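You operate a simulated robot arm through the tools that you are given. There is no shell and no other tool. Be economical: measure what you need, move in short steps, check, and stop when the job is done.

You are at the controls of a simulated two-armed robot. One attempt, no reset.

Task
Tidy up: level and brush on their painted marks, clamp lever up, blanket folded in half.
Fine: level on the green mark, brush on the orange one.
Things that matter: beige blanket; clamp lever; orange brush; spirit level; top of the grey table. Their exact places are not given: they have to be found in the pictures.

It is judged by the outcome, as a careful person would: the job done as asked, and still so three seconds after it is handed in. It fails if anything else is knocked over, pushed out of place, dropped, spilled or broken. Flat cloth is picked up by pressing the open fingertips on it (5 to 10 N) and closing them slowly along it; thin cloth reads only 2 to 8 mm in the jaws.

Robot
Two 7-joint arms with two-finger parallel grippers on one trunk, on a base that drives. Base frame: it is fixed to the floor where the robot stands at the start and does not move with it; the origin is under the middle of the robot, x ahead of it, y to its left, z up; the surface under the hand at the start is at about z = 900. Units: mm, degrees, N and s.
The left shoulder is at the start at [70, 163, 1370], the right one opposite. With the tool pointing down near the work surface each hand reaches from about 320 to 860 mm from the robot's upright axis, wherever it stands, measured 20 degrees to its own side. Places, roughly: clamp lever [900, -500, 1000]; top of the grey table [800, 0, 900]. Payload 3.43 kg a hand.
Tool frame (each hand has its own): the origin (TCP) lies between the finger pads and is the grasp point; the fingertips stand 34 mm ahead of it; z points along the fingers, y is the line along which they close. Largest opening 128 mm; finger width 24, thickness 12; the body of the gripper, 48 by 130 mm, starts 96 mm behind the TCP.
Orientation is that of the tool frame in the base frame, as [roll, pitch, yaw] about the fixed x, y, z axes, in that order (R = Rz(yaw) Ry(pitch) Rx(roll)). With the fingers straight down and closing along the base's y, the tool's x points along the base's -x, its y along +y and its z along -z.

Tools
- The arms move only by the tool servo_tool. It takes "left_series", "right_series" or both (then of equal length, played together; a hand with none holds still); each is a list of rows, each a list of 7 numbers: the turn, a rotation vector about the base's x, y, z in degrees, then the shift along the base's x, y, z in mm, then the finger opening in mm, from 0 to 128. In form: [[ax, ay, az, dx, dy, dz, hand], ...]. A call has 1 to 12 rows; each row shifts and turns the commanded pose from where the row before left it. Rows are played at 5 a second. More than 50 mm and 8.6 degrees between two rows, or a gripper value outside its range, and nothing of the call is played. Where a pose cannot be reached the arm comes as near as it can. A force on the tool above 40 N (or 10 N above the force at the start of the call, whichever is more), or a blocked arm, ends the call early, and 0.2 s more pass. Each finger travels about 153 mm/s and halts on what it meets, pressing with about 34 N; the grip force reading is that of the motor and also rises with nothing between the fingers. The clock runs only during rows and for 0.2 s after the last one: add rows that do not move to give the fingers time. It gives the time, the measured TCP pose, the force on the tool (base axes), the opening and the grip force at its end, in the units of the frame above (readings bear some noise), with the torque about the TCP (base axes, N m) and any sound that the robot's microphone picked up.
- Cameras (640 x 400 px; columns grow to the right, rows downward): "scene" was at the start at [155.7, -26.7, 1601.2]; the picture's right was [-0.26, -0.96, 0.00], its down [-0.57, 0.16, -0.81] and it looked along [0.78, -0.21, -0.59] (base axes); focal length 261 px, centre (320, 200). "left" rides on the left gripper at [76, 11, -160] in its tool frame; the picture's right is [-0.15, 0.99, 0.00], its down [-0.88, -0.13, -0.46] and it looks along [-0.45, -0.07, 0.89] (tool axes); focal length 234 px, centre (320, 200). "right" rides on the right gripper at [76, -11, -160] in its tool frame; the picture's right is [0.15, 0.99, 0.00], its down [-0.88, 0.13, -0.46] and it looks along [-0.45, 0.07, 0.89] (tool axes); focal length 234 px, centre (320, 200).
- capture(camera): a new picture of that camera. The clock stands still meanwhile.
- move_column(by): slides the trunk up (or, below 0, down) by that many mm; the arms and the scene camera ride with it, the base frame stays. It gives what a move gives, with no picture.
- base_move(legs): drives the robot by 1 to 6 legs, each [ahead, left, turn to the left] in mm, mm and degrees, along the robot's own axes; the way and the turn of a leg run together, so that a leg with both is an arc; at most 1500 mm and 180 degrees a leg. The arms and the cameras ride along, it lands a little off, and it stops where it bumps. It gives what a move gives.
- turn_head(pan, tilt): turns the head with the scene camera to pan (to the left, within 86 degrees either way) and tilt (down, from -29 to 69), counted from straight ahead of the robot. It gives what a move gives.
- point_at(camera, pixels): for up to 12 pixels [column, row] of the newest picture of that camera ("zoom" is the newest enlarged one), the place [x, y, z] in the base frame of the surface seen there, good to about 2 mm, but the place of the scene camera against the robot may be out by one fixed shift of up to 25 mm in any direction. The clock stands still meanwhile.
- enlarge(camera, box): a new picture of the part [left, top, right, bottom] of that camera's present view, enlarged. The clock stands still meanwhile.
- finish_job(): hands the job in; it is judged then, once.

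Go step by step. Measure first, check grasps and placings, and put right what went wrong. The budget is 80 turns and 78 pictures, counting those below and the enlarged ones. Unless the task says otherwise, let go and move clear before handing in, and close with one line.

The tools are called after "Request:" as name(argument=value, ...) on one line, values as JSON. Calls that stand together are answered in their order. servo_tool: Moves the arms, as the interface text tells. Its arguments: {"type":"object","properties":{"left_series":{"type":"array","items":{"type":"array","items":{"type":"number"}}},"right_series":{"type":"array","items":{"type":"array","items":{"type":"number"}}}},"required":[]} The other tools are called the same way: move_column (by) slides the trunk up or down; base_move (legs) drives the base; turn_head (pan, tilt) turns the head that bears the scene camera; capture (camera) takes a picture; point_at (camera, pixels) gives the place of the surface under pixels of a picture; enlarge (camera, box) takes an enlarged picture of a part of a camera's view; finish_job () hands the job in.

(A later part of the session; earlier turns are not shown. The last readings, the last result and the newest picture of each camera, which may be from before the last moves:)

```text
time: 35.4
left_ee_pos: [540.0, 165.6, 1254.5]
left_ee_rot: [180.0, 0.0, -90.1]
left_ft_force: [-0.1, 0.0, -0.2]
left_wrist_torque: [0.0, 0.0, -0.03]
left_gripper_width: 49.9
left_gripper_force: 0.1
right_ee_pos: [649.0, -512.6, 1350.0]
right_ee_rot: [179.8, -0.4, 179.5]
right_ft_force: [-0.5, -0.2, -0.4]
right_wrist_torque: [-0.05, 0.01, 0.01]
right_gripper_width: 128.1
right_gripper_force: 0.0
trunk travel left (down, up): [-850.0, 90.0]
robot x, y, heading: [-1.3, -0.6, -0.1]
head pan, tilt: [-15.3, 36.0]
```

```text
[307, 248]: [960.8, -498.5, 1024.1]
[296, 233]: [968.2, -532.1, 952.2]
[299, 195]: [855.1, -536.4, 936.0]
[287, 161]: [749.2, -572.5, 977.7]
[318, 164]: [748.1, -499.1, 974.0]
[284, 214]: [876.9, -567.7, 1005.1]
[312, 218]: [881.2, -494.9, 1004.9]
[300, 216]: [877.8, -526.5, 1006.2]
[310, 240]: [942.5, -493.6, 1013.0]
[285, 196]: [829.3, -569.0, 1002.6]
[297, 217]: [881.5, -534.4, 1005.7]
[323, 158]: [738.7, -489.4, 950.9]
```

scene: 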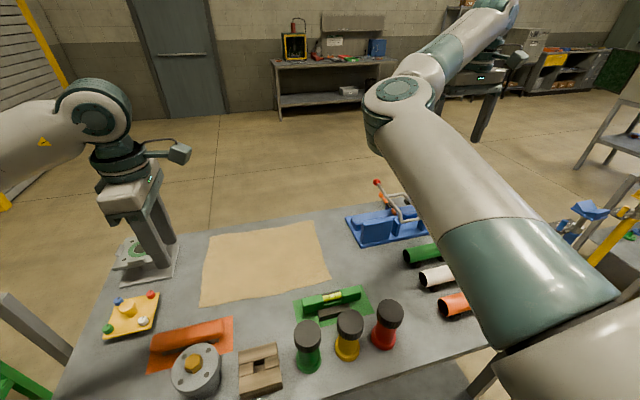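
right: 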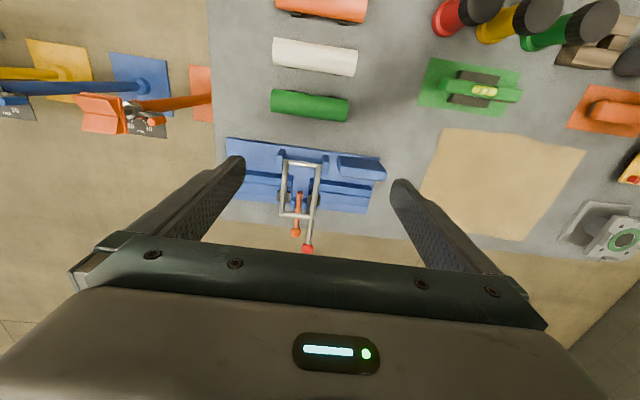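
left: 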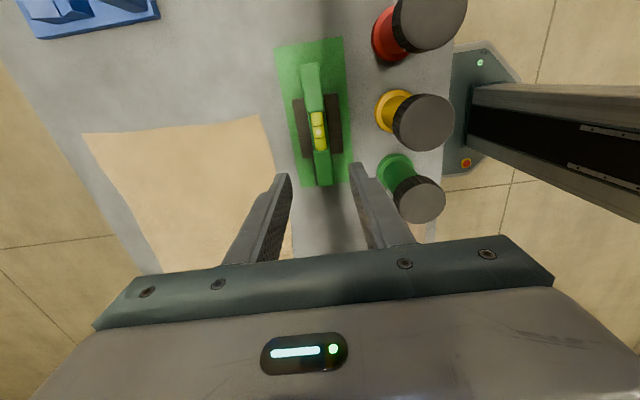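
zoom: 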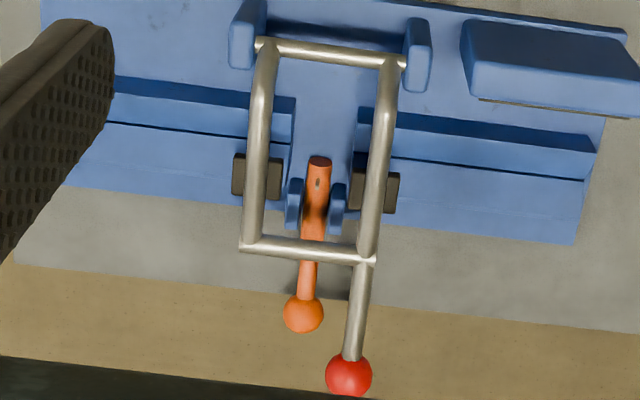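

The red-ball handle is the clamp lever: pivot at about x 750, z 975; rod end y≈-494, ball at (961,-498,1024), now ~13° above level. I'll tilt the right hand ~50° forward and approach the rod.

Request:
servo_tool(right_series=[[0, -6.25, 0, 19, 2.2, -30, 80], [0, -6.25, 0, 19, 2.2, -30, 80], [0, -6.25, 0, 19, 2.2, -30, 80], [0, -6.25, 0, 19, 2.2, -30, 80], [0, -6.25, 0, 19, 2.2, -30, 60], [0, -6.25, 0, 19, 2.2, -30, 60], [0, -6.25, 0, 19, 2.2, -30, 60], [0, -6.25, 0, 19, 2.2, -30, 60], [0, 0, 0, 0, 0, 0, 60]])

Request:
capture(camera="right")

Request:
capture(camera="scene")

```text
time: 37.4
left_ee_pos: [540.3, 162.8, 1253.4]
left_ee_rot: [-180.0, 0.0, -90.1]
left_ft_force: [-0.3, -0.6, 0.1]
left_wrist_torque: [0.01, 0.0, -0.03]
left_gripper_width: 49.9
left_gripper_force: 0.1
right_ee_pos: [800.0, -496.1, 1111.4]
right_ee_rot: [179.2, 49.6, 179.3]
right_ft_force: [-0.5, 0.0, 0.8]
right_wrist_torque: [-0.03, 0.02, -0.02]
right_gripper_width: 60.0
right_gripper_force: 0.0
trunk travel left (down, up): [-850.0, 90.0]
robot x, y, heading: [2.7, 0.1, 0.0]
head pan, tilt: [-15.3, 36.0]
```

```text
44 pictures are left
```

right: 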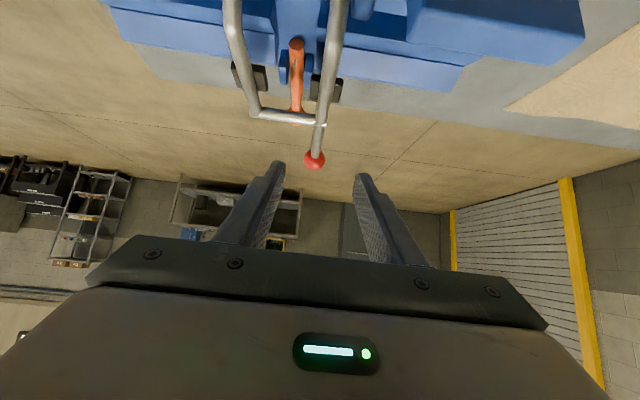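

```text
43 pictures are left
```

scene: 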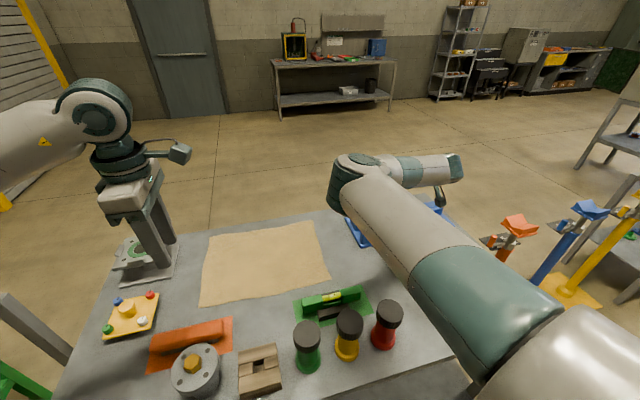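

Reached. Measure the rod from this closer view ([320,110]–[315,160]).

Request:
point_at(camera="right", pixels=[[314, 160], [319, 142], [321, 128], [328, 100], [336, 50], [264, 113], [293, 117], [245, 75], [325, 88], [297, 45], [296, 82], [231, 20]])

```text
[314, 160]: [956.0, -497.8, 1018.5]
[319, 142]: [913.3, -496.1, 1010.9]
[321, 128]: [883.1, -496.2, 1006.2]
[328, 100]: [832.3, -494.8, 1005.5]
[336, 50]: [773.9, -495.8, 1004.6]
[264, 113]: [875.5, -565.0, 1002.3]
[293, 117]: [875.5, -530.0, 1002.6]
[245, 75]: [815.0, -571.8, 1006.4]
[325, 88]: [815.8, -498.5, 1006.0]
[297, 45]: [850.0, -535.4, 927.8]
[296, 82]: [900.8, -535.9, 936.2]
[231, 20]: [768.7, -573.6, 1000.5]
```

Rod at (915,-496,1011) lies exactly along the tool axis. Advance and close on it.

Request:
servo_tool(right_series=[[0, 0, 0, 29, 0, -25, 50], [0, 0, 0, 29, 0, -25, 50], [0, 0, 0, 29, 0, -25, 50], [0, 0, 0, 29, 0, -25, 50], [0, 0, 0, 0, 0, 0, 30], [0, 0, 0, 0, 0, 0, 16], [0, 0, 0, 0, 0, 0, 8], [0, 0, 0, 0, 0, 0, 5], [0, 0, 0, 0, 0, 0, 5]])

Request:
capture(camera="right")

```text
time: 39.4
left_ee_pos: [541.0, 161.6, 1255.5]
left_ee_rot: [-180.0, 0.1, -90.0]
left_ft_force: [0.4, -0.2, -0.5]
left_wrist_torque: [0.0, -0.01, 0.02]
left_gripper_width: 50.0
left_gripper_force: 0.0
right_ee_pos: [916.5, -498.8, 1010.0]
right_ee_rot: [179.1, 49.6, 179.2]
right_ft_force: [1.1, -10.5, 3.3]
right_wrist_torque: [-0.18, 0.65, 0.61]
right_gripper_width: 13.6
right_gripper_force: 44.4
trunk travel left (down, up): [-850.0, 90.0]
robot x, y, heading: [2.6, 3.7, -0.2]
head pan, tilt: [-15.3, 36.0]
```

```text
42 pictures are left
```

right: 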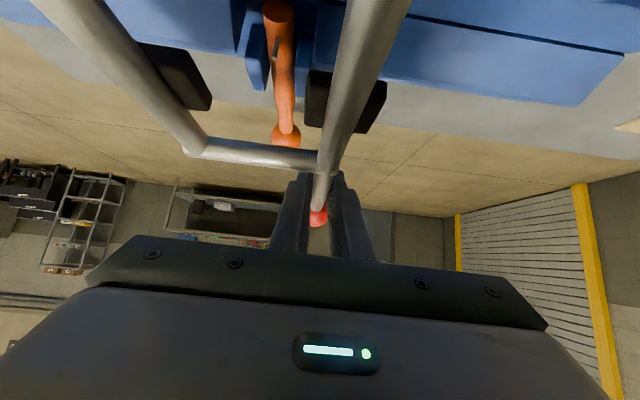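

Rod held (13.6 mm), small side load. Swing it up along the arc, first part, re-centering in y by 3 mm.

Request:
servo_tool(right_series=[[0, 0, 0, 0, -3, 0, 5], [0, -4, 0, -5.8, 0, 20.4, 5], [0, -4, 0, -8.3, 0, 19.6, 5], [0, -4, 0, -10.6, 0, 18.3, 5], [0, -4, 0, -12.8, 0, 17.0, 5]])

Request:
capture(camera="right")

```text
time: 40.6
left_ee_pos: [541.9, 163.2, 1252.6]
left_ee_rot: [179.9, 0.1, -90.1]
left_ft_force: [-0.2, -0.3, -0.1]
left_wrist_torque: [-0.02, 0.03, 0.02]
left_gripper_width: 49.9
left_gripper_force: 0.0
right_ee_pos: [883.0, -499.5, 1082.9]
right_ee_rot: [178.6, 65.4, 178.9]
right_ft_force: [0.4, -4.5, -11.3]
right_wrist_torque: [-0.17, -1.28, 0.21]
right_gripper_width: 14.0
right_gripper_force: 45.2
trunk travel left (down, up): [-850.0, 90.0]
robot x, y, heading: [1.3, -2.7, -0.1]
head pan, tilt: [-15.3, 36.0]
```

```text
41 pictures are left
```

right: 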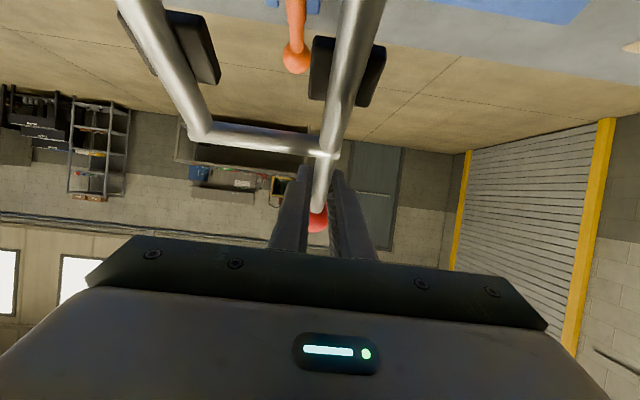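

The bail rises with modest force. Continue to vertical.

Request:
servo_tool(right_series=[[0, -5, 0, -14.8, 0, 15.2, 5], [0, -5, 0, -16.5, 0, 13.3, 5], [0, -5, 0, -18.1, 0, 11.2, 5], [0, -5, 0, -19.2, 0, 8.8, 5], [0, -4, 0, -20.2, 0, 6.5, 5], [0, -4, 0, -20.9, 0, 3.9, 5], [0, -4, 0, -21.3, 0, 1.3, 5], [0, 0, 0, 0, 0, 0, 5]])

Request:
capture(camera="right")

Request:
capture(camera="scene")

```text
time: 41.8
left_ee_pos: [540.3, 166.6, 1254.3]
left_ee_rot: [180.0, 0.1, -89.7]
left_ft_force: [-0.2, -0.6, 0.6]
left_wrist_torque: [0.02, 0.01, 0.03]
left_gripper_width: 49.6
left_gripper_force: 0.0
right_ee_pos: [791.6, -499.3, 1141.7]
right_ee_rot: [157.9, 87.7, 160.0]
right_ft_force: [3.6, 10.3, -4.6]
right_wrist_torque: [-0.25, -0.52, -0.05]
right_gripper_width: 13.5
right_gripper_force: 44.9
right hand out of reach, approached as far as the arm can: row 4, 5, 6
trunk travel left (down, up): [-850.0, 90.0]
robot x, y, heading: [-1.4, -0.9, 0.5]
head pan, tilt: [-15.3, 36.0]
stopped in row 6 (right hand): the force on the tool passed its limit at 46 N (the readings are from after the stop); the commanded pose is now the measured one
```

```text
40 pictures are left
```

right: 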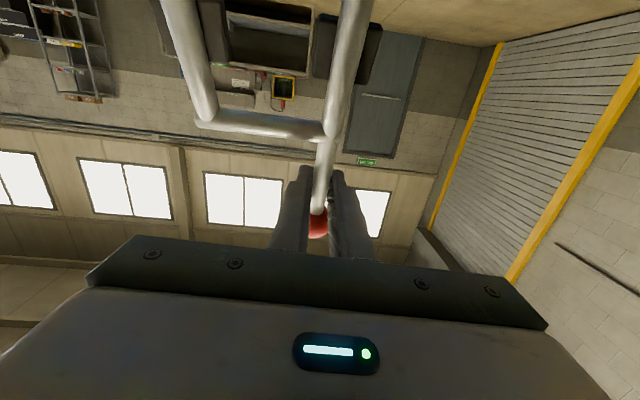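

```text
39 pictures are left
```

scene: 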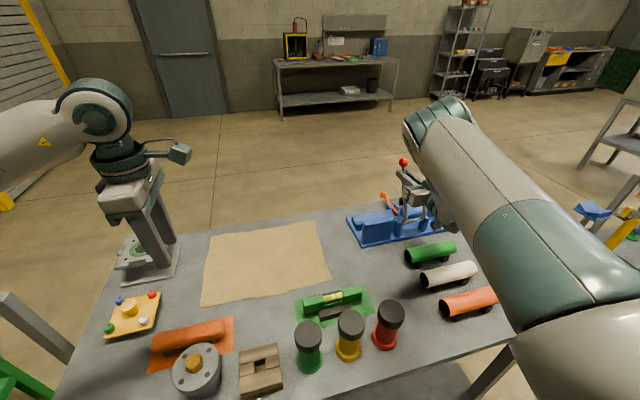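

Lever is at ~75°, but the horizontal hand pose ran into the arm's limit. I'll continue pulling toward the robot while tilting the hand back down (the rod can turn in the pads).

Request:
servo_tool(right_series=[[0, 5, 0, -5, 0, 1, 5], [0, 6, 0, -8, 0, 2, 5], [0, 6, 0, -10, 0, 2, 5], [0, 6, 0, -10, 0, 1, 5], [0, 4, 0, -8, 0, 0, 5], [0, 0, 0, 0, 0, 0, 5]])

Request:
capture(camera="right")

Request:
enlarge(camera="scene", box=[330, 130, 480, 260])

```text
time: 43.2
left_ee_pos: [538.9, 169.0, 1253.2]
left_ee_rot: [180.0, -0.1, -89.6]
left_ft_force: [-0.3, 0.1, -0.2]
left_wrist_torque: [-0.02, 0.0, -0.02]
left_gripper_width: 49.9
left_gripper_force: 0.1
right_ee_pos: [750.1, -499.4, 1152.3]
right_ee_rot: [177.2, 60.8, 178.9]
right_ft_force: [0.8, 10.5, 5.0]
right_wrist_torque: [-1.08, -0.12, 0.33]
right_gripper_width: 13.7
right_gripper_force: 44.9
trunk travel left (down, up): [-850.0, 90.0]
robot x, y, heading: [-2.2, -0.6, 0.0]
head pan, tilt: [-15.3, 36.0]
```

```text
38 pictures are left
```

right: 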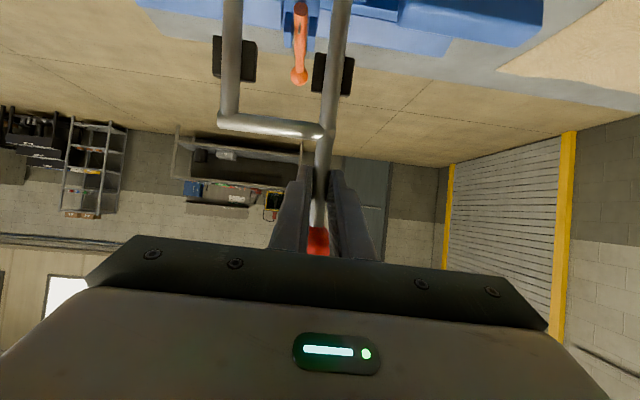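

```text
3.08 times, centred on (405, 195) of scene
```

zoom: 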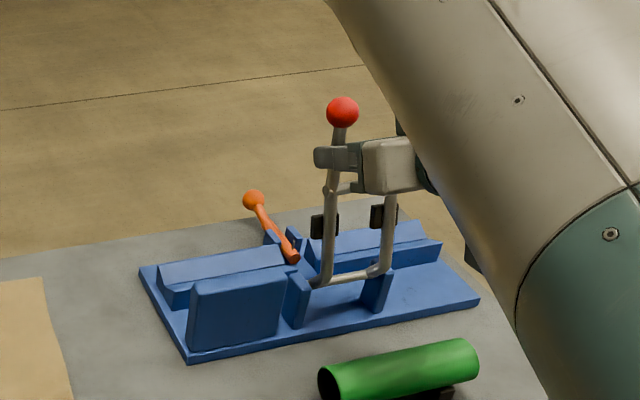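

Handle is nearly vertical. Push a little past, watching for an end stop.

Request:
servo_tool(right_series=[[0, 0, 0, -10, 0, -0.5, 5], [0, 0, 0, -10, 0, -1, 5], [0, 0, 0, -10, 0, -2, 5], [0, 0, 0, -8, 0, -3, 5], [0, 0, 0, 0, 0, 0, 5]])

Request:
enlarge(camera="scene", box=[330, 130, 480, 260])

```text
time: 44.4
left_ee_pos: [539.2, 164.9, 1253.0]
left_ee_rot: [-179.9, 0.0, -89.8]
left_ft_force: [0.0, -0.3, 0.2]
left_wrist_torque: [-0.01, 0.02, -0.01]
left_gripper_width: 50.1
left_gripper_force: 0.0
right_ee_pos: [711.5, -503.6, 1141.6]
right_ee_rot: [176.8, 60.6, 178.2]
right_ft_force: [-0.5, 0.0, -0.3]
right_wrist_torque: [0.02, -0.02, 0.01]
right_gripper_width: 5.1
right_gripper_force: 0.0
trunk travel left (down, up): [-850.0, 90.0]
robot x, y, heading: [0.1, 1.1, 0.3]
head pan, tilt: [-15.3, 36.0]
```

```text
3.08 times, centred on (405, 195) of scene
```

zoom: 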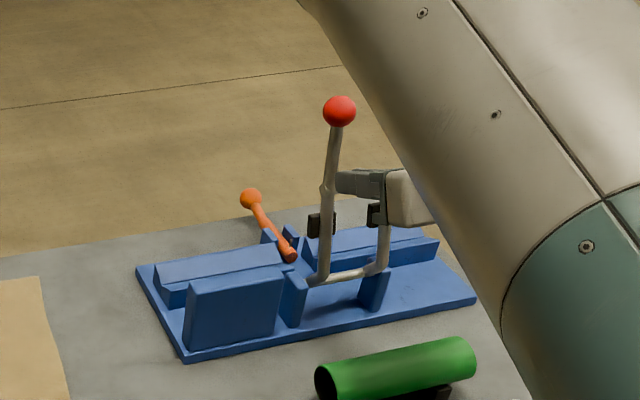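

The lever hit its end stop, the fingers slid off, and it stands up by itself. Back the hand away toward the robot and raise it.

Request:
servo_tool(right_series=[[0, 0, 0, -30, 0, 5, 5], [0, 0, 0, -40, 0, 15, 5], [0, 8, 0, -30, -10, 30, 30], [0, 8, 0, -20, -10, 30, 60], [0, 8, 0, -20, -10, 30, 80], [0, 8, 0, -10, -10, 30, 80], [0, 8, 0, 0, -10, 30, 80], [0, 8, 0, 0, -10, 30, 80], [0, 8, 0, 0, 0, 20, 80], [0, 4.6, 0, 0, 0, 20, 80], [0, 0, 0, 0, 0, 0, 80]])

Request:
capture(camera="scene")

Request:
capture(camera="right")

```text
time: 46.8
left_ee_pos: [539.5, 166.4, 1253.4]
left_ee_rot: [179.9, 0.1, -89.7]
left_ft_force: [-0.1, 0.1, 0.2]
left_wrist_torque: [-0.03, 0.0, -0.03]
left_gripper_width: 50.2
left_gripper_force: 0.0
right_ee_pos: [564.0, -563.5, 1383.1]
right_ee_rot: [178.1, 0.2, 179.2]
right_ft_force: [-0.5, -0.2, -1.1]
right_wrist_torque: [0.0, -0.02, 0.03]
right_gripper_width: 80.0
right_gripper_force: 0.2
trunk travel left (down, up): [-850.0, 90.0]
robot x, y, heading: [3.1, 4.3, 0.2]
head pan, tilt: [-15.3, 36.0]
```

```text
35 pictures are left
```

scene: 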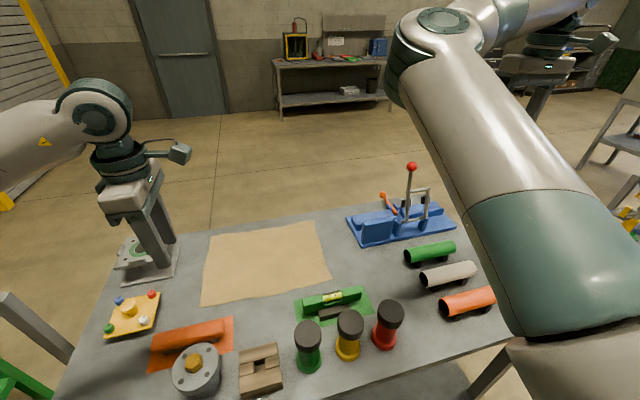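

```text
34 pictures are left
```

right: 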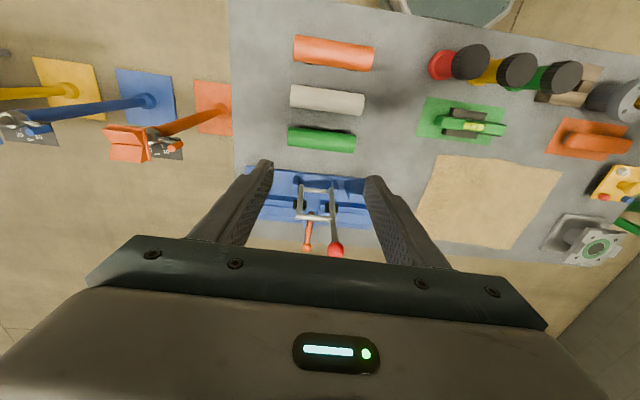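

The red-ball lever stands upright on its own at [411,165]. Now the blanket: I'll fold the near edge (x≈648) over to the far edge with both hands, so bring both hands, fingers closing along y, over the near corners.

Request:
servo_tool(left_series=[[0, 0, -8.2, 10, 1.7, -8, 50], [0, 0, -8.2, 10, 1.7, -8, 50], [0, 0, -8.2, 10, 1.7, -8, 50], [0, 0, -8.2, 10, 1.7, -8, 50], [0, 0, -8.2, 10, 1.7, -8, 50], [0, 0, -8.2, 10, 1.7, -8, 50], [0, 0, -8.2, 10, 1.7, -8, 50], [0, 0, -8.2, 10, 1.7, -8, 50], [0, 0, -8.2, 10, 1.7, -8, 50], [0, 0, -8.2, 10, 1.7, -8, 50], [0, 0, -8.2, 10, 1.7, -8, 50], [0, 0, 0, 10, 1.7, -8, 50]], right_series=[[-1.9, 0, 0.8, 8, 31.5, -18, 50], [0, 0, 0, 8, 31.5, -18, 50], [0, 0, 0, 8, 31.5, -18, 50], [0, 0, 0, 8, 31.5, -18, 50], [0, 0, 0, 8, 31.5, -18, 50], [0, 0, 0, 8, 31.5, -18, 50], [0, 0, 0, 8, 31.5, -18, 50], [0, 0, 0, 8, 31.5, -18, 50], [0, 0, 0, 8, 31.5, -18, 50], [0, 0, 0, 8, 31.5, -18, 50], [0, 0, 0, 8, 31.5, -18, 50], [0, 0, 0, 8, 31.5, -18, 50]])

Request:
capture(camera="right")

Request:
capture(camera="left")

```text
time: 49.4
left_ee_pos: [661.5, 186.3, 1157.4]
left_ee_rot: [-179.9, 0.0, 179.9]
left_ft_force: [-0.2, -0.4, 0.9]
left_wrist_torque: [-0.01, 0.02, 0.03]
left_gripper_width: 49.9
left_gripper_force: 0.1
right_ee_pos: [723.0, -258.6, 1156.1]
right_ee_rot: [-179.9, 0.2, 179.9]
right_ft_force: [-0.4, -0.6, -0.1]
right_wrist_torque: [-0.02, 0.03, 0.02]
right_gripper_width: 50.0
right_gripper_force: 0.1
right hand out of reach, approached as far as the arm can: row 7, 8, 9, 10, 11, 12
trunk travel left (down, up): [-850.0, 90.0]
robot x, y, heading: [-0.3, 1.7, 0.2]
head pan, tilt: [-15.3, 36.0]
```

```text
33 pictures are left
```

right: 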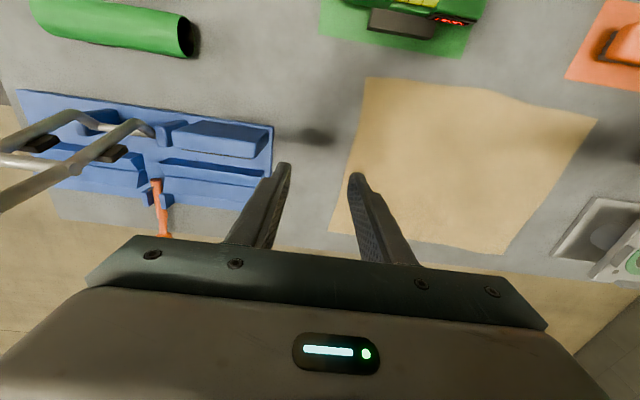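

```text
32 pictures are left
```

left: 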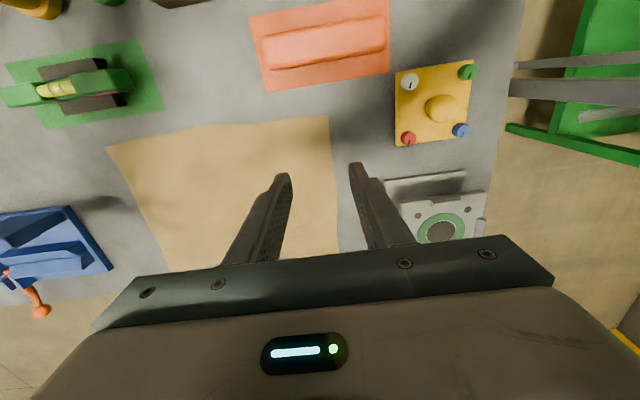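

The right arm stops at (723,-259), so it can't come inward in this posture. Check the floor at the robot's left before considering a small sidestep.

Request:
turn_head(pan=60, tilt=45)

Request:
capture(camera="scene")

```text
time: 50.9
left_ee_pos: [658.9, 186.9, 1159.1]
left_ee_rot: [-180.0, 0.0, -179.9]
left_ft_force: [0.2, 0.5, 0.6]
left_wrist_torque: [0.01, -0.02, 0.02]
left_gripper_width: 49.9
left_gripper_force: 0.1
right_ee_pos: [721.5, -257.9, 1157.3]
right_ee_rot: [-179.9, 0.4, -180.0]
right_ft_force: [-0.7, -0.3, -0.3]
right_wrist_torque: [0.0, -0.02, -0.04]
right_gripper_width: 50.1
right_gripper_force: 0.1
trunk travel left (down, up): [-850.0, 90.0]
robot x, y, heading: [0.7, 0.7, 0.2]
head pan, tilt: [60.0, 45.0]
```

```text
31 pictures are left
```

scene: 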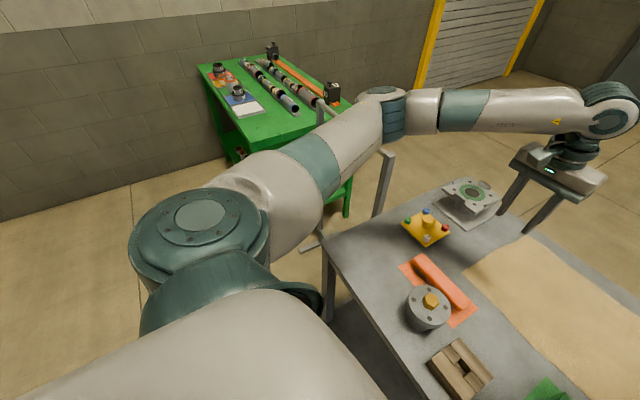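

The floor on the robot's left is clear (nearest thing, the green bench, is well away). Sidestep 150 mm to the left.

Request:
base_move(legs=[[0, 150, 0]])

Request:
turn_head(pan=-5, tilt=40)

```text
time: 52.3
left_ee_pos: [658.1, 329.9, 1159.1]
left_ee_rot: [-180.0, 0.0, 180.0]
left_ft_force: [0.5, -0.6, -0.4]
left_wrist_torque: [0.0, 0.01, -0.02]
left_gripper_width: 50.0
left_gripper_force: 0.0
right_ee_pos: [720.7, -114.8, 1157.8]
right_ee_rot: [-180.0, 0.3, -180.0]
right_ft_force: [-0.2, -0.1, -1.2]
right_wrist_torque: [0.03, -0.01, -0.02]
right_gripper_width: 50.0
right_gripper_force: 0.0
trunk travel left (down, up): [-850.0, 90.0]
robot x, y, heading: [-1.0, 143.2, 0.3]
head pan, tilt: [60.0, 45.0]
```

```text
time: 53.6
left_ee_pos: [659.2, 331.7, 1157.7]
left_ee_rot: [-179.9, -0.1, 180.0]
left_ft_force: [-0.4, -0.1, 0.3]
left_wrist_torque: [-0.04, -0.01, 0.02]
left_gripper_width: 49.8
left_gripper_force: 0.0
right_ee_pos: [721.3, -113.3, 1157.8]
right_ee_rot: [-179.9, 0.4, 179.9]
right_ft_force: [-1.0, 0.5, -0.4]
right_wrist_torque: [0.03, 0.04, -0.04]
right_gripper_width: 49.9
right_gripper_force: 0.0
trunk travel left (down, up): [-850.0, 90.0]
robot x, y, heading: [0.6, 146.1, 0.1]
head pan, tilt: [-5.0, 40.0]
```

Now bring both hands to the near corners: left to (662,170), right to (662,-170), z≈1040.

Request:
servo_tool(left_series=[[0, 0, 0, 0.6, -32.3, -20, 30], [0, 0, 0, 0.6, -32.3, -20, 30], [0, 0, 0, 0.6, -32.3, -20, 30], [0, 0, 0, 0.6, -32.3, -20, 30], [0, 0, 0, 0.6, -32.3, -35, 30], [0, 0, 0, 0, 0, 0, 30]], right_series=[[0, 0, 0, -11.8, -11.4, -20, 30], [0, 0, 0, -11.8, -11.4, -20, 30], [0, 0, 0, -11.8, -11.4, -20, 30], [0, 0, 0, -11.8, -11.4, -20, 30], [0, 0, 0, -11.8, -11.4, -35, 30], [0, 0, 0, 0, 0, 0, 30]])

Request:
capture(camera="left")

Request:
capture(camera="right")

```text
time: 55.0
left_ee_pos: [659.6, 170.7, 1042.6]
left_ee_rot: [-179.9, 0.1, 180.0]
left_ft_force: [-0.3, 0.0, -0.5]
left_wrist_torque: [-0.04, 0.02, 0.01]
left_gripper_width: 30.1
left_gripper_force: 0.1
right_ee_pos: [661.1, -170.4, 1043.3]
right_ee_rot: [-179.9, 0.3, -179.9]
right_ft_force: [0.8, -0.4, 0.0]
right_wrist_torque: [-0.02, 0.01, 0.0]
right_gripper_width: 30.4
right_gripper_force: 0.1
trunk travel left (down, up): [-850.0, 90.0]
robot x, y, heading: [-2.0, 145.7, -0.1]
head pan, tilt: [-5.0, 40.0]
```

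```text
30 pictures are left
```

left: 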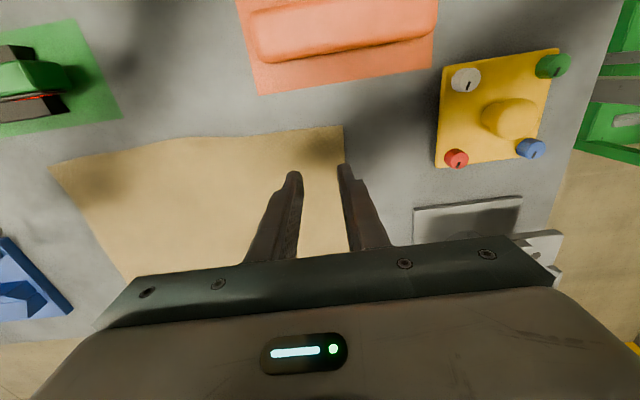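

```text
29 pictures are left
```

right: 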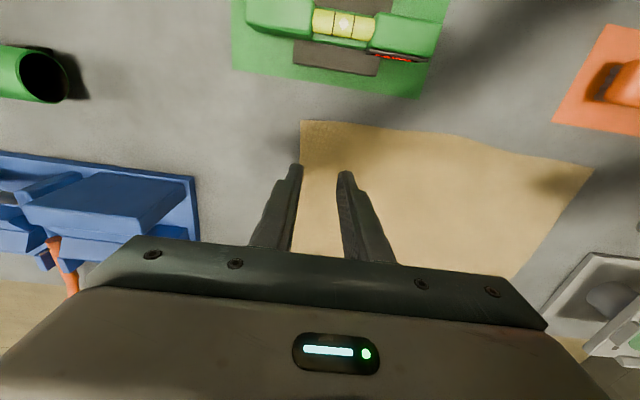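

Measure the near edge and corners again from here.

Request:
point_at(camera="left", pixels=[[342, 128], [310, 132], [280, 136], [180, 142], [110, 155], [342, 160]])

Request:
point_at(camera="right", pixels=[[303, 123], [350, 124], [302, 150], [400, 130], [560, 160]])

```text
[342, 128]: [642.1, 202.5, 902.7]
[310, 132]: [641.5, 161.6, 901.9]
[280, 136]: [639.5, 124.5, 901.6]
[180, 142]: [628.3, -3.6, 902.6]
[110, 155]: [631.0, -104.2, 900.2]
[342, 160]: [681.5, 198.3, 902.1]
```

```text
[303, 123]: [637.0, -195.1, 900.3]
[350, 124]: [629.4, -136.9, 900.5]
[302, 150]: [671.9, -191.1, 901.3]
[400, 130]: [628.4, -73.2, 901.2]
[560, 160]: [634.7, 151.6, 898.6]
```

The near edge is at x≈637–642 now. Adjust x, descend to just above the cloth, then feel for contact.

Request:
servo_tool(left_series=[[0, 0, 0, -4, 2, -40, 30], [0, 0, 0, 0, 0, -40, 30], [0, 0, 0, 0, 0, -20, 30], [0, 0, 0, 0, 0, -4, 30], [0, 0, 0, 0, 0, -3, 30], [0, 0, 0, 0, 0, 0, 30]], right_series=[[0, 0, 0, -9, 2, -40, 30], [0, 0, 0, 0, 0, -40, 30], [0, 0, 0, 0, 0, -20, 30], [0, 0, 0, 0, 0, -4, 30], [0, 0, 0, 0, 0, -3, 30], [0, 0, 0, 0, 0, 0, 30]])

```text
time: 56.4
left_ee_pos: [657.0, 171.3, 935.6]
left_ee_rot: [-179.9, 0.1, 180.0]
left_ft_force: [1.2, 0.2, 1.7]
left_wrist_torque: [0.09, 0.04, -0.01]
left_gripper_width: 30.1
left_gripper_force: 0.1
right_ee_pos: [657.9, -188.9, 947.8]
right_ee_rot: [-179.2, 1.3, 178.8]
right_ft_force: [0.2, 1.6, -1.0]
right_wrist_torque: [0.04, -0.03, 0.01]
right_gripper_width: 30.2
right_gripper_force: 0.0
trunk travel left (down, up): [-850.0, 90.0]
robot x, y, heading: [0.9, 145.8, 0.4]
head pan, tilt: [-5.0, 40.0]
```

Left tips touch (1.7 N), but the right hand was held back by a joint limit (948 mm, y -189). Lift both and sidestep another 100 mm left.

Request:
servo_tool(left_series=[[0, 0, 0, 0, 0, 30, 30], [0, 0, 0, 0, 0, 45, 30], [0, 0, 0, 0, 0, 45, 30]], right_series=[[0, 0, 0, 0, 0, 30, 30], [0, 0, 0, 0, 0, 45, 30], [0, 0, 0, 0, 0, 45, 30]])

Request:
base_move(legs=[[0, 100, 0]])

```text
time: 57.2
left_ee_pos: [657.7, 172.9, 1055.7]
left_ee_rot: [-179.9, 0.0, -180.0]
left_ft_force: [0.3, -0.5, 0.0]
left_wrist_torque: [0.0, 0.02, -0.03]
left_gripper_width: 29.7
left_gripper_force: 0.0
right_ee_pos: [653.0, -167.9, 1054.8]
right_ee_rot: [-180.0, 0.2, -179.9]
right_ft_force: [-0.1, -0.1, 0.1]
right_wrist_torque: [-0.02, 0.0, 0.01]
right_gripper_width: 29.9
right_gripper_force: 0.2
trunk travel left (down, up): [-850.0, 90.0]
robot x, y, heading: [-1.4, 142.1, 0.3]
head pan, tilt: [-5.0, 40.0]
```

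```text
time: 58.4
left_ee_pos: [657.2, 270.6, 1054.2]
left_ee_rot: [180.0, 0.0, -180.0]
left_ft_force: [0.2, 0.0, -0.1]
left_wrist_torque: [0.01, 0.01, 0.0]
left_gripper_width: 30.2
left_gripper_force: 0.1
right_ee_pos: [653.7, -69.5, 1055.1]
right_ee_rot: [-180.0, 0.4, 179.9]
right_ft_force: [0.1, -0.1, 0.6]
right_wrist_torque: [0.01, -0.01, 0.0]
right_gripper_width: 30.0
right_gripper_force: 0.0
trunk travel left (down, up): [-850.0, 90.0]
robot x, y, heading: [-2.1, 244.5, 0.1]
head pan, tilt: [-5.0, 40.0]
```

Now move both back over the corners and descend to just above the cloth.

Request:
servo_tool(left_series=[[0, 0, 0, -1, -33, 0, 30], [0, 0, 0, 0, -33, 0, 30], [0, 0, 0, 0, -33, 0, 30], [0, 0, 0, 0, 0, -40, 30], [0, 0, 0, 0, 0, -40, 30], [0, 0, 0, 0, 0, -25, 30], [0, 0, 0, 0, 0, -9, 30], [0, 0, 0, 0, 0, 0, 30]], right_series=[[0, 0, 0, -1, -33, 0, 30], [0, 0, 0, 0, -33, 0, 30], [0, 0, 0, 0, -33, 0, 30], [0, 0, 0, 0, 0, -40, 30], [0, 0, 0, 0, 0, -40, 30], [0, 0, 0, 0, 0, -25, 30], [0, 0, 0, 0, 0, -9, 30], [0, 0, 0, 0, 0, 0, 30]])

Request:
capture(camera="scene")

```text
time: 60.2
left_ee_pos: [656.8, 172.1, 941.8]
left_ee_rot: [-179.9, 0.0, 180.0]
left_ft_force: [-0.8, -0.1, 0.1]
left_wrist_torque: [0.02, 0.03, 0.03]
left_gripper_width: 29.8
left_gripper_force: 0.1
right_ee_pos: [652.4, -168.3, 939.8]
right_ee_rot: [-179.9, 0.3, -179.9]
right_ft_force: [-0.2, -0.1, -0.2]
right_wrist_torque: [0.02, 0.05, 0.0]
right_gripper_width: 29.9
right_gripper_force: 0.0
trunk travel left (down, up): [-850.0, 90.0]
robot x, y, heading: [2.0, 246.0, 0.2]
head pan, tilt: [-5.0, 40.0]
```

```text
28 pictures are left
```

scene: 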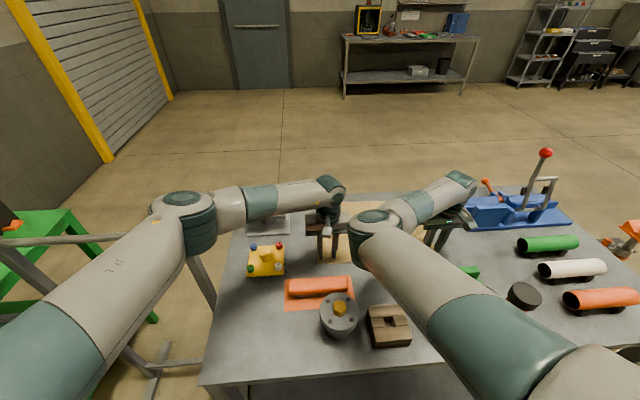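

Both in place, ~4 mm above the cloth. Press down in small steps.

Request:
servo_tool(left_series=[[0, 0, 0, 0, 0, -4, 30], [0, 0, 0, 0, 0, -3, 30], [0, 0, 0, 0, 0, 0, 30]], right_series=[[0, 0, 0, 0, 0, -3, 30], [0, 0, 0, 0, 0, -2.5, 30], [0, 0, 0, 0, 0, 0, 30]])

```text
time: 61.0
left_ee_pos: [656.1, 173.2, 935.2]
left_ee_rot: [-179.9, 0.1, 180.0]
left_ft_force: [0.5, 0.7, 13.3]
left_wrist_torque: [0.23, 0.02, -0.06]
left_gripper_width: 29.9
left_gripper_force: 0.1
right_ee_pos: [652.8, -168.6, 935.8]
right_ee_rot: [-179.9, 0.4, 179.9]
right_ft_force: [-0.1, -0.1, 0.1]
right_wrist_torque: [0.01, -0.04, 0.0]
right_gripper_width: 30.2
right_gripper_force: 0.0
trunk travel left (down, up): [-850.0, 90.0]
robot x, y, heading: [0.5, 247.3, 0.3]
head pan, tilt: [-5.0, 40.0]
```

Left presses 13 N (a bit much), right not yet touching. Trim both.

Request:
servo_tool(left_series=[[0, 0, 0, 0, 0, 1, 30], [0, 0, 0, 0, 0, 0, 30], [0, 0, 0, 0, 0, 0, 30]], right_series=[[0, 0, 0, 0, 0, -1, 30], [0, 0, 0, 0, 0, -1, 30], [0, 0, 0, 0, 0, 0, 30]])

```text
time: 61.8
left_ee_pos: [654.5, 173.1, 935.7]
left_ee_rot: [-180.0, 0.1, 180.0]
left_ft_force: [0.7, -0.8, 9.3]
left_wrist_torque: [0.14, -0.03, -0.01]
left_gripper_width: 30.1
left_gripper_force: 0.1
right_ee_pos: [652.8, -168.1, 934.7]
right_ee_rot: [-179.8, 0.4, 179.8]
right_ft_force: [0.6, -1.5, 12.4]
right_wrist_torque: [-0.14, 0.1, 0.05]
right_gripper_width: 29.9
right_gripper_force: 0.4
trunk travel left (down, up): [-850.0, 90.0]
robot x, y, heading: [1.1, 250.0, 0.3]
head pan, tilt: [-5.0, 40.0]
```

Right 12 N, left 9 N: ease the right slightly and close both slowly along the cloth.

Request:
servo_tool(left_series=[[0, 0, 0, 0, 0, 0, 27], [0, 0, 0, 0, 0, 0, 24], [0, 0, 0, 0, 0, 0, 21], [0, 0, 0, 0, 0, 0, 18], [0, 0, 0, 0, 0, 0, 15], [0, 0, 0, 0, 0, 0, 12], [0, 0, 0, 0, 0, 0, 9], [0, 0, 0, 0, 0, 0, 6], [0, 0, 0, 0, 0, 0, 3], [0, 0, 0, 0, 0, 0, 0], [0, 0, 0, 0, 0, 0, 0]], right_series=[[0, 0, 0, 0, 0, 0.6, 27], [0, 0, 0, 0, 0, 0, 24], [0, 0, 0, 0, 0, 0, 21], [0, 0, 0, 0, 0, 0, 18], [0, 0, 0, 0, 0, 0, 15], [0, 0, 0, 0, 0, 0, 12], [0, 0, 0, 0, 0, 0, 9], [0, 0, 0, 0, 0, 0, 6], [0, 0, 0, 0, 0, 0, 3], [0, 0, 0, 0, 0, 0, 0], [0, 0, 0, 0, 0, 0, 0]])

Request:
capture(camera="left")

Request:
capture(camera="right")

```text
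time: 64.2
left_ee_pos: [654.2, 173.4, 935.8]
left_ee_rot: [-179.9, 0.1, -180.0]
left_ft_force: [0.3, 0.2, 1.9]
left_wrist_torque: [-0.03, 0.01, 0.03]
left_gripper_width: 0.0
left_gripper_force: 32.5
right_ee_pos: [651.2, -168.3, 935.2]
right_ee_rot: [-179.8, 0.4, 179.9]
right_ft_force: [0.4, -2.5, 21.2]
right_wrist_torque: [-0.17, 0.1, 0.0]
right_gripper_width: 5.6
right_gripper_force: 34.3
trunk travel left (down, up): [-850.0, 90.0]
robot x, y, heading: [-0.8, 245.9, 0.0]
head pan, tilt: [-5.0, 40.0]
```

```text
27 pictures are left
```

left: 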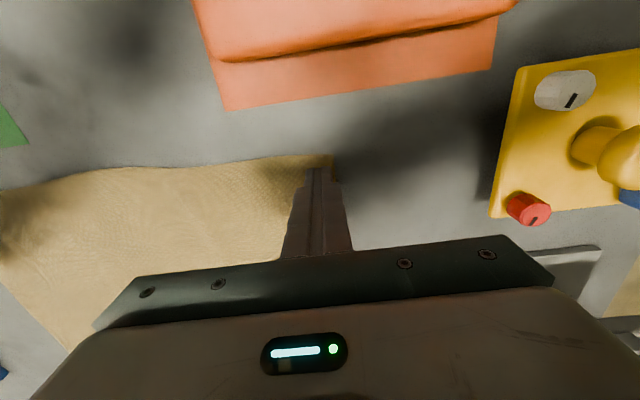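

```text
26 pictures are left
```

right: 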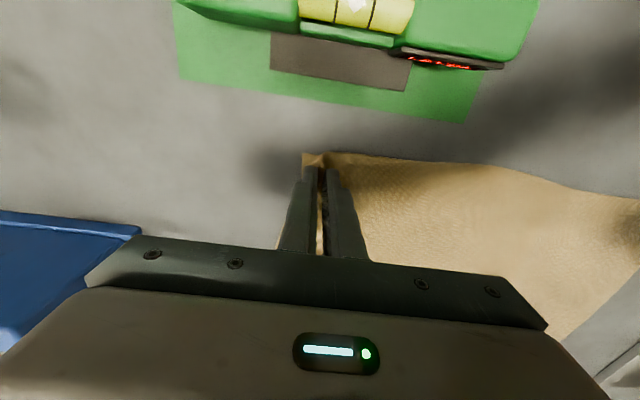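

The right hand has the cloth (5.6 mm); the left slipped (0.0). Redo the left a bit further in with firmer pressing; relieve right's press slightly.

Request:
servo_tool(left_series=[[0, 0, 0, 0, 0, 15, 0], [0, 0, 0, 3, -12, 0, 34], [0, 0, 0, 0, 0, 0, 34], [0, 0, 0, 0, 0, -10, 34], [0, 0, 0, 0, 0, -5, 34], [0, 0, 0, 0, 0, -0.6, 34], [0, 0, 0, 0, 0, 0, 34]], right_series=[[0, 0, 0, 0, 0, 1, 0], [0, 0, 0, 0, 0, 1, 0], [0, 0, 0, 0, 0, 0, 0], [0, 0, 0, 0, 0, 0, 0], [0, 0, 0, 0, 0, 0, 0], [0, 0, 0, 0, 0, 0, 0], [0, 0, 0, 0, 0, 0, 0]])

```text
time: 65.8
left_ee_pos: [659.3, 159.7, 936.5]
left_ee_rot: [-179.8, 0.1, 180.0]
left_ft_force: [-0.3, 0.1, 12.0]
left_wrist_torque: [0.32, 0.05, 0.02]
left_gripper_width: 34.2
left_gripper_force: 0.4
right_ee_pos: [651.3, -168.6, 935.5]
right_ee_rot: [180.0, 0.2, -179.9]
right_ft_force: [0.8, 0.0, 3.1]
right_wrist_torque: [0.01, 0.0, 0.0]
right_gripper_width: 5.3
right_gripper_force: 34.3
trunk travel left (down, up): [-850.0, 90.0]
robot x, y, heading: [-1.7, 248.8, -0.2]
head pan, tilt: [-5.0, 40.0]
```

12 N but the torque (+0.32 about x) shows nearly all load on the +y finger. Level the hand by rolling +0.7° and re-read.

Request:
servo_tool(left_series=[[0.7, 0, 0, 0, 0, 0, 34], [0, 0, 0, 0, 0, 0, 34], [0, 0, 0, 0, 0, 0, 34]])

```text
time: 66.6
left_ee_pos: [659.4, 160.2, 935.2]
left_ee_rot: [179.4, 0.1, 180.0]
left_ft_force: [2.0, -2.1, 15.2]
left_wrist_torque: [-0.32, -0.05, 0.04]
left_gripper_width: 34.5
left_gripper_force: 0.1
right_ee_pos: [652.9, -169.4, 937.0]
right_ee_rot: [-179.8, 0.3, -180.0]
right_ft_force: [-0.2, 1.9, 2.0]
right_wrist_torque: [-0.01, -0.03, -0.06]
right_gripper_width: 5.1
right_gripper_force: 33.7
trunk travel left (down, up): [-850.0, 90.0]
robot x, y, heading: [-4.8, 245.5, 0.0]
head pan, tilt: [-5.0, 40.0]
```

Now reversed; halve it (-0.35°) and close slowly.

Request:
servo_tool(left_series=[[-0.35, 0, 0, 0, 0, 0, 34], [0, 0, 0, 0, 0, 0, 30], [0, 0, 0, 0, 0, 0, 26], [0, 0, 0, 0, 0, 0, 23], [0, 0, 0, 0, 0, 0, 20], [0, 0, 0, 0, 0, 0, 17], [0, 0, 0, 0, 0, 0, 14], [0, 0, 0, 0, 0, 0, 11], [0, 0, 0, 0, 0, 0, 8], [0, 0, 0, 0, 0, 0, 4], [0, 0, 0, 0, 0, 0, 0], [0, 0, 0, 0, 0, 0, 0]])

Request:
capture(camera="left")

```text
time: 69.2
left_ee_pos: [658.8, 160.7, 935.5]
left_ee_rot: [179.8, 0.1, 179.9]
left_ft_force: [-0.3, -8.5, 12.2]
left_wrist_torque: [-0.22, 0.01, -0.02]
left_gripper_width: 2.2
left_gripper_force: 34.1
right_ee_pos: [650.9, -168.0, 936.6]
right_ee_rot: [180.0, 0.4, 179.9]
right_ft_force: [-0.5, 8.9, 5.2]
right_wrist_torque: [0.34, -0.03, -0.05]
right_gripper_width: 3.8
right_gripper_force: 33.5
trunk travel left (down, up): [-850.0, 90.0]
robot x, y, heading: [-0.7, 241.2, 0.2]
head pan, tilt: [-5.0, 40.0]
```

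```text
25 pictures are left
```

left: 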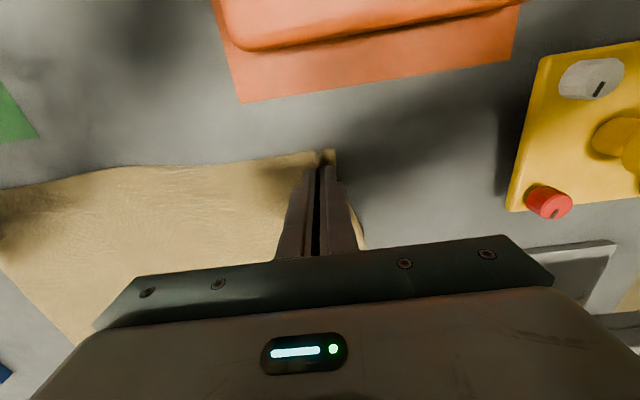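

Both hands hold cloth (2.2 and 3.8 mm) with slight tension between them. Relax inward 2 mm each and lift a little to test.

Request:
servo_tool(left_series=[[0, 0, 0, 0, -2, 2, 0], [0, 0, 0, 2, 0, 13, 0], [0, 0, 0, 3, 0, 20, 0], [0, 0, 0, 0, 0, 0, 0]], right_series=[[0, 0, 0, 0, 2, 2, 0], [0, 0, 0, 2, 0, 13, 0], [0, 0, 0, 3, 0, 20, 0], [0, 0, 0, 0, 0, 0, 0]])

Request:
capture(camera="left")

Request:
capture(camera="right")

```text
time: 70.2
left_ee_pos: [666.3, 157.3, 969.1]
left_ee_rot: [179.8, 0.0, -180.0]
left_ft_force: [0.1, -4.9, -0.3]
left_wrist_torque: [-0.14, -0.01, 0.02]
left_gripper_width: 2.6
left_gripper_force: 33.4
right_ee_pos: [657.5, -166.4, 970.0]
right_ee_rot: [180.0, 0.2, -179.9]
right_ft_force: [0.1, 4.2, -0.4]
right_wrist_torque: [0.14, 0.01, -0.01]
right_gripper_width: 2.9
right_gripper_force: 34.1
trunk travel left (down, up): [-850.0, 90.0]
robot x, y, heading: [-1.8, 247.3, 0.5]
head pan, tilt: [-5.0, 40.0]
```

```text
24 pictures are left
```

left: 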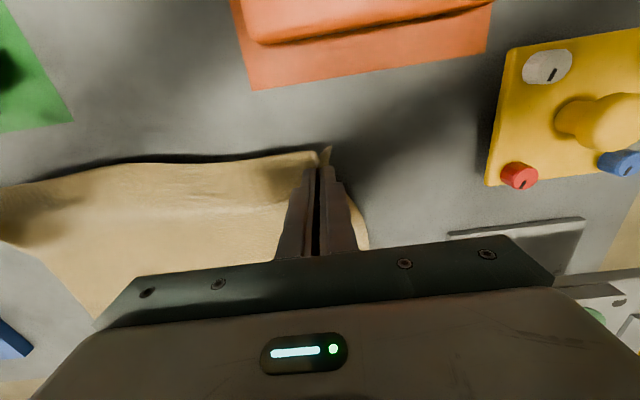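

```text
23 pictures are left
```

right: 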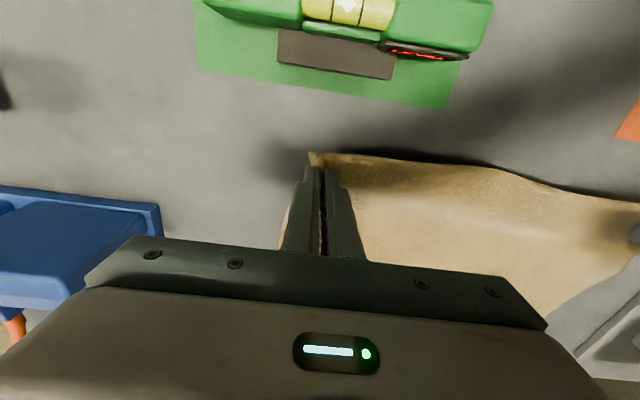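

Both corners are up. Carry the edge over in an arc, tilting the hands forward.

Request:
servo_tool(left_series=[[0, 0, 0, 15, 0, 25, 0], [0, -5, 0, 20, 0, 25, 0], [0, -5, 0, 25, 0, 20, 0], [0, -5, 0, 30, 0, 10, 0], [0, -5, 0, 35, 0, 0, 0], [0, -5, 0, 35, 0, 0, 0], [0, -5, 0, 30, 0, -10, 0], [0, 0, 0, 0, 0, 0, 0]], right_series=[[0, 0, 0, 15, 0, 25, 0], [0, -5, 0, 20, 0, 25, 0], [0, -5, 0, 25, 0, 20, 0], [0, -5, 0, 30, 0, 10, 0], [0, -5, 0, 35, 0, 0, 0], [0, -5, 0, 35, 0, 0, 0], [0, -5, 0, 30, 0, -10, 0], [0, 0, 0, 0, 0, 0, 0]])

Request:
capture(camera="scene")

Request:
capture(camera="left")

```text
time: 72.0
left_ee_pos: [855.5, 158.1, 1038.8]
left_ee_rot: [179.6, 30.0, 180.0]
left_ft_force: [-0.2, -3.7, -0.7]
left_wrist_torque: [-0.07, 0.01, -0.04]
left_gripper_width: 2.5
left_gripper_force: 34.2
right_ee_pos: [846.3, -165.6, 1042.5]
right_ee_rot: [-180.0, 30.3, -180.0]
right_ft_force: [-0.3, 3.1, 0.0]
right_wrist_torque: [0.09, 0.03, 0.05]
right_gripper_width: 2.7
right_gripper_force: 33.9
trunk travel left (down, up): [-850.0, 90.0]
robot x, y, heading: [-1.5, 244.7, 0.3]
head pan, tilt: [-5.0, 40.0]
```

```text
22 pictures are left
```

scene: 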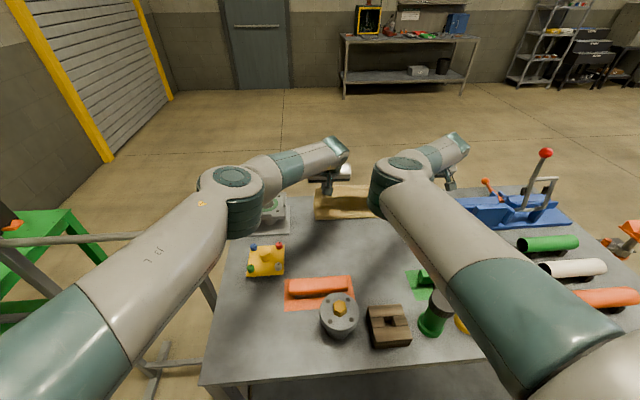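

```text
21 pictures are left
```

left: 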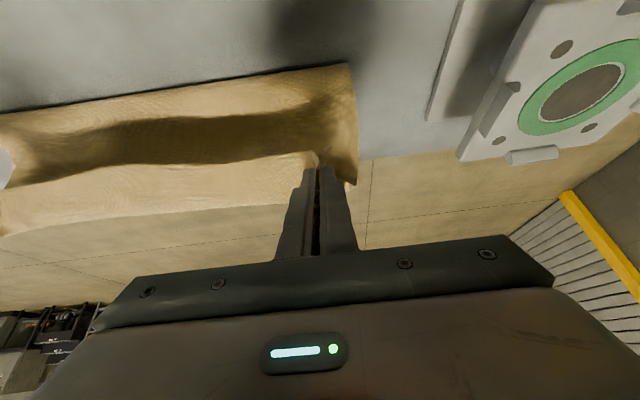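

The fold is forming well; check where the near crease and far edge currently are.

Request:
point_at(camera="left", pixels=[[345, 66], [250, 82], [120, 100], [355, 110], [354, 180], [318, 165], [250, 180], [280, 130]])

Request:
capture(camera="right")

Request:
point_at(camera="right", pixels=[[300, 75], [350, 82], [400, 88], [295, 170], [310, 160], [290, 110]])

```text
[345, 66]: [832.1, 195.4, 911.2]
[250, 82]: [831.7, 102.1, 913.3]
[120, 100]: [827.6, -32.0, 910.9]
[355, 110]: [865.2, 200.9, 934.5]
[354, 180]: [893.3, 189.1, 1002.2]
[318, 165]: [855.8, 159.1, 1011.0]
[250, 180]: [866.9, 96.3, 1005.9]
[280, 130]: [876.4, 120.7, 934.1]
```

```text
20 pictures are left
```

right: 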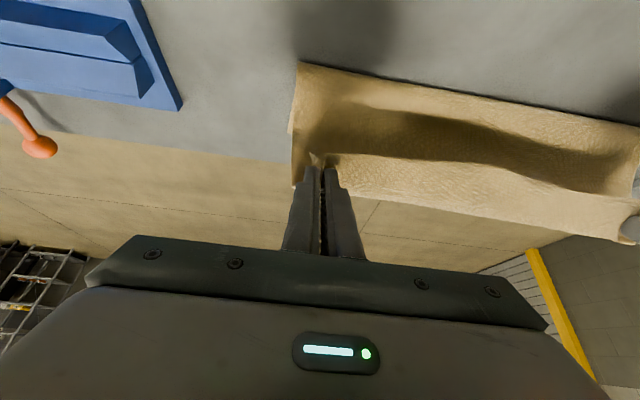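

```text
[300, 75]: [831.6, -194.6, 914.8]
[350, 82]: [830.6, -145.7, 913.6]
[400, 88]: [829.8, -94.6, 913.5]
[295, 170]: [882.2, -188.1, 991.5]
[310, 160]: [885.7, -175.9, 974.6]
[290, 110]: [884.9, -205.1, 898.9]
```

Request:
enlarge(camera="scene", box=[280, 150, 480, 260])

Request:
point_at(camera="zoom", pixels=[[190, 115], [200, 150], [230, 190], [150, 200], [120, 220], [120, 150], [230, 215], [60, 180], [540, 140]])

```text
3.20 times, centred on (380, 205) of scene
```

zoom: 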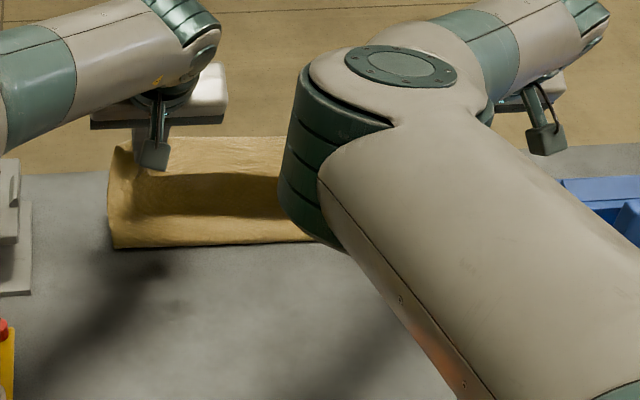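

```text
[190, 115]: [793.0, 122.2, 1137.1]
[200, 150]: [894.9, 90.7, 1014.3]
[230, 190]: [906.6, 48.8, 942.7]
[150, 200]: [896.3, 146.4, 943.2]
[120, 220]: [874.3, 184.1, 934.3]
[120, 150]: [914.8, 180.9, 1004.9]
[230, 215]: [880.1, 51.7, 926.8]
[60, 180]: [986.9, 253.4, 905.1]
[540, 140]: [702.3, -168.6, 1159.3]
```

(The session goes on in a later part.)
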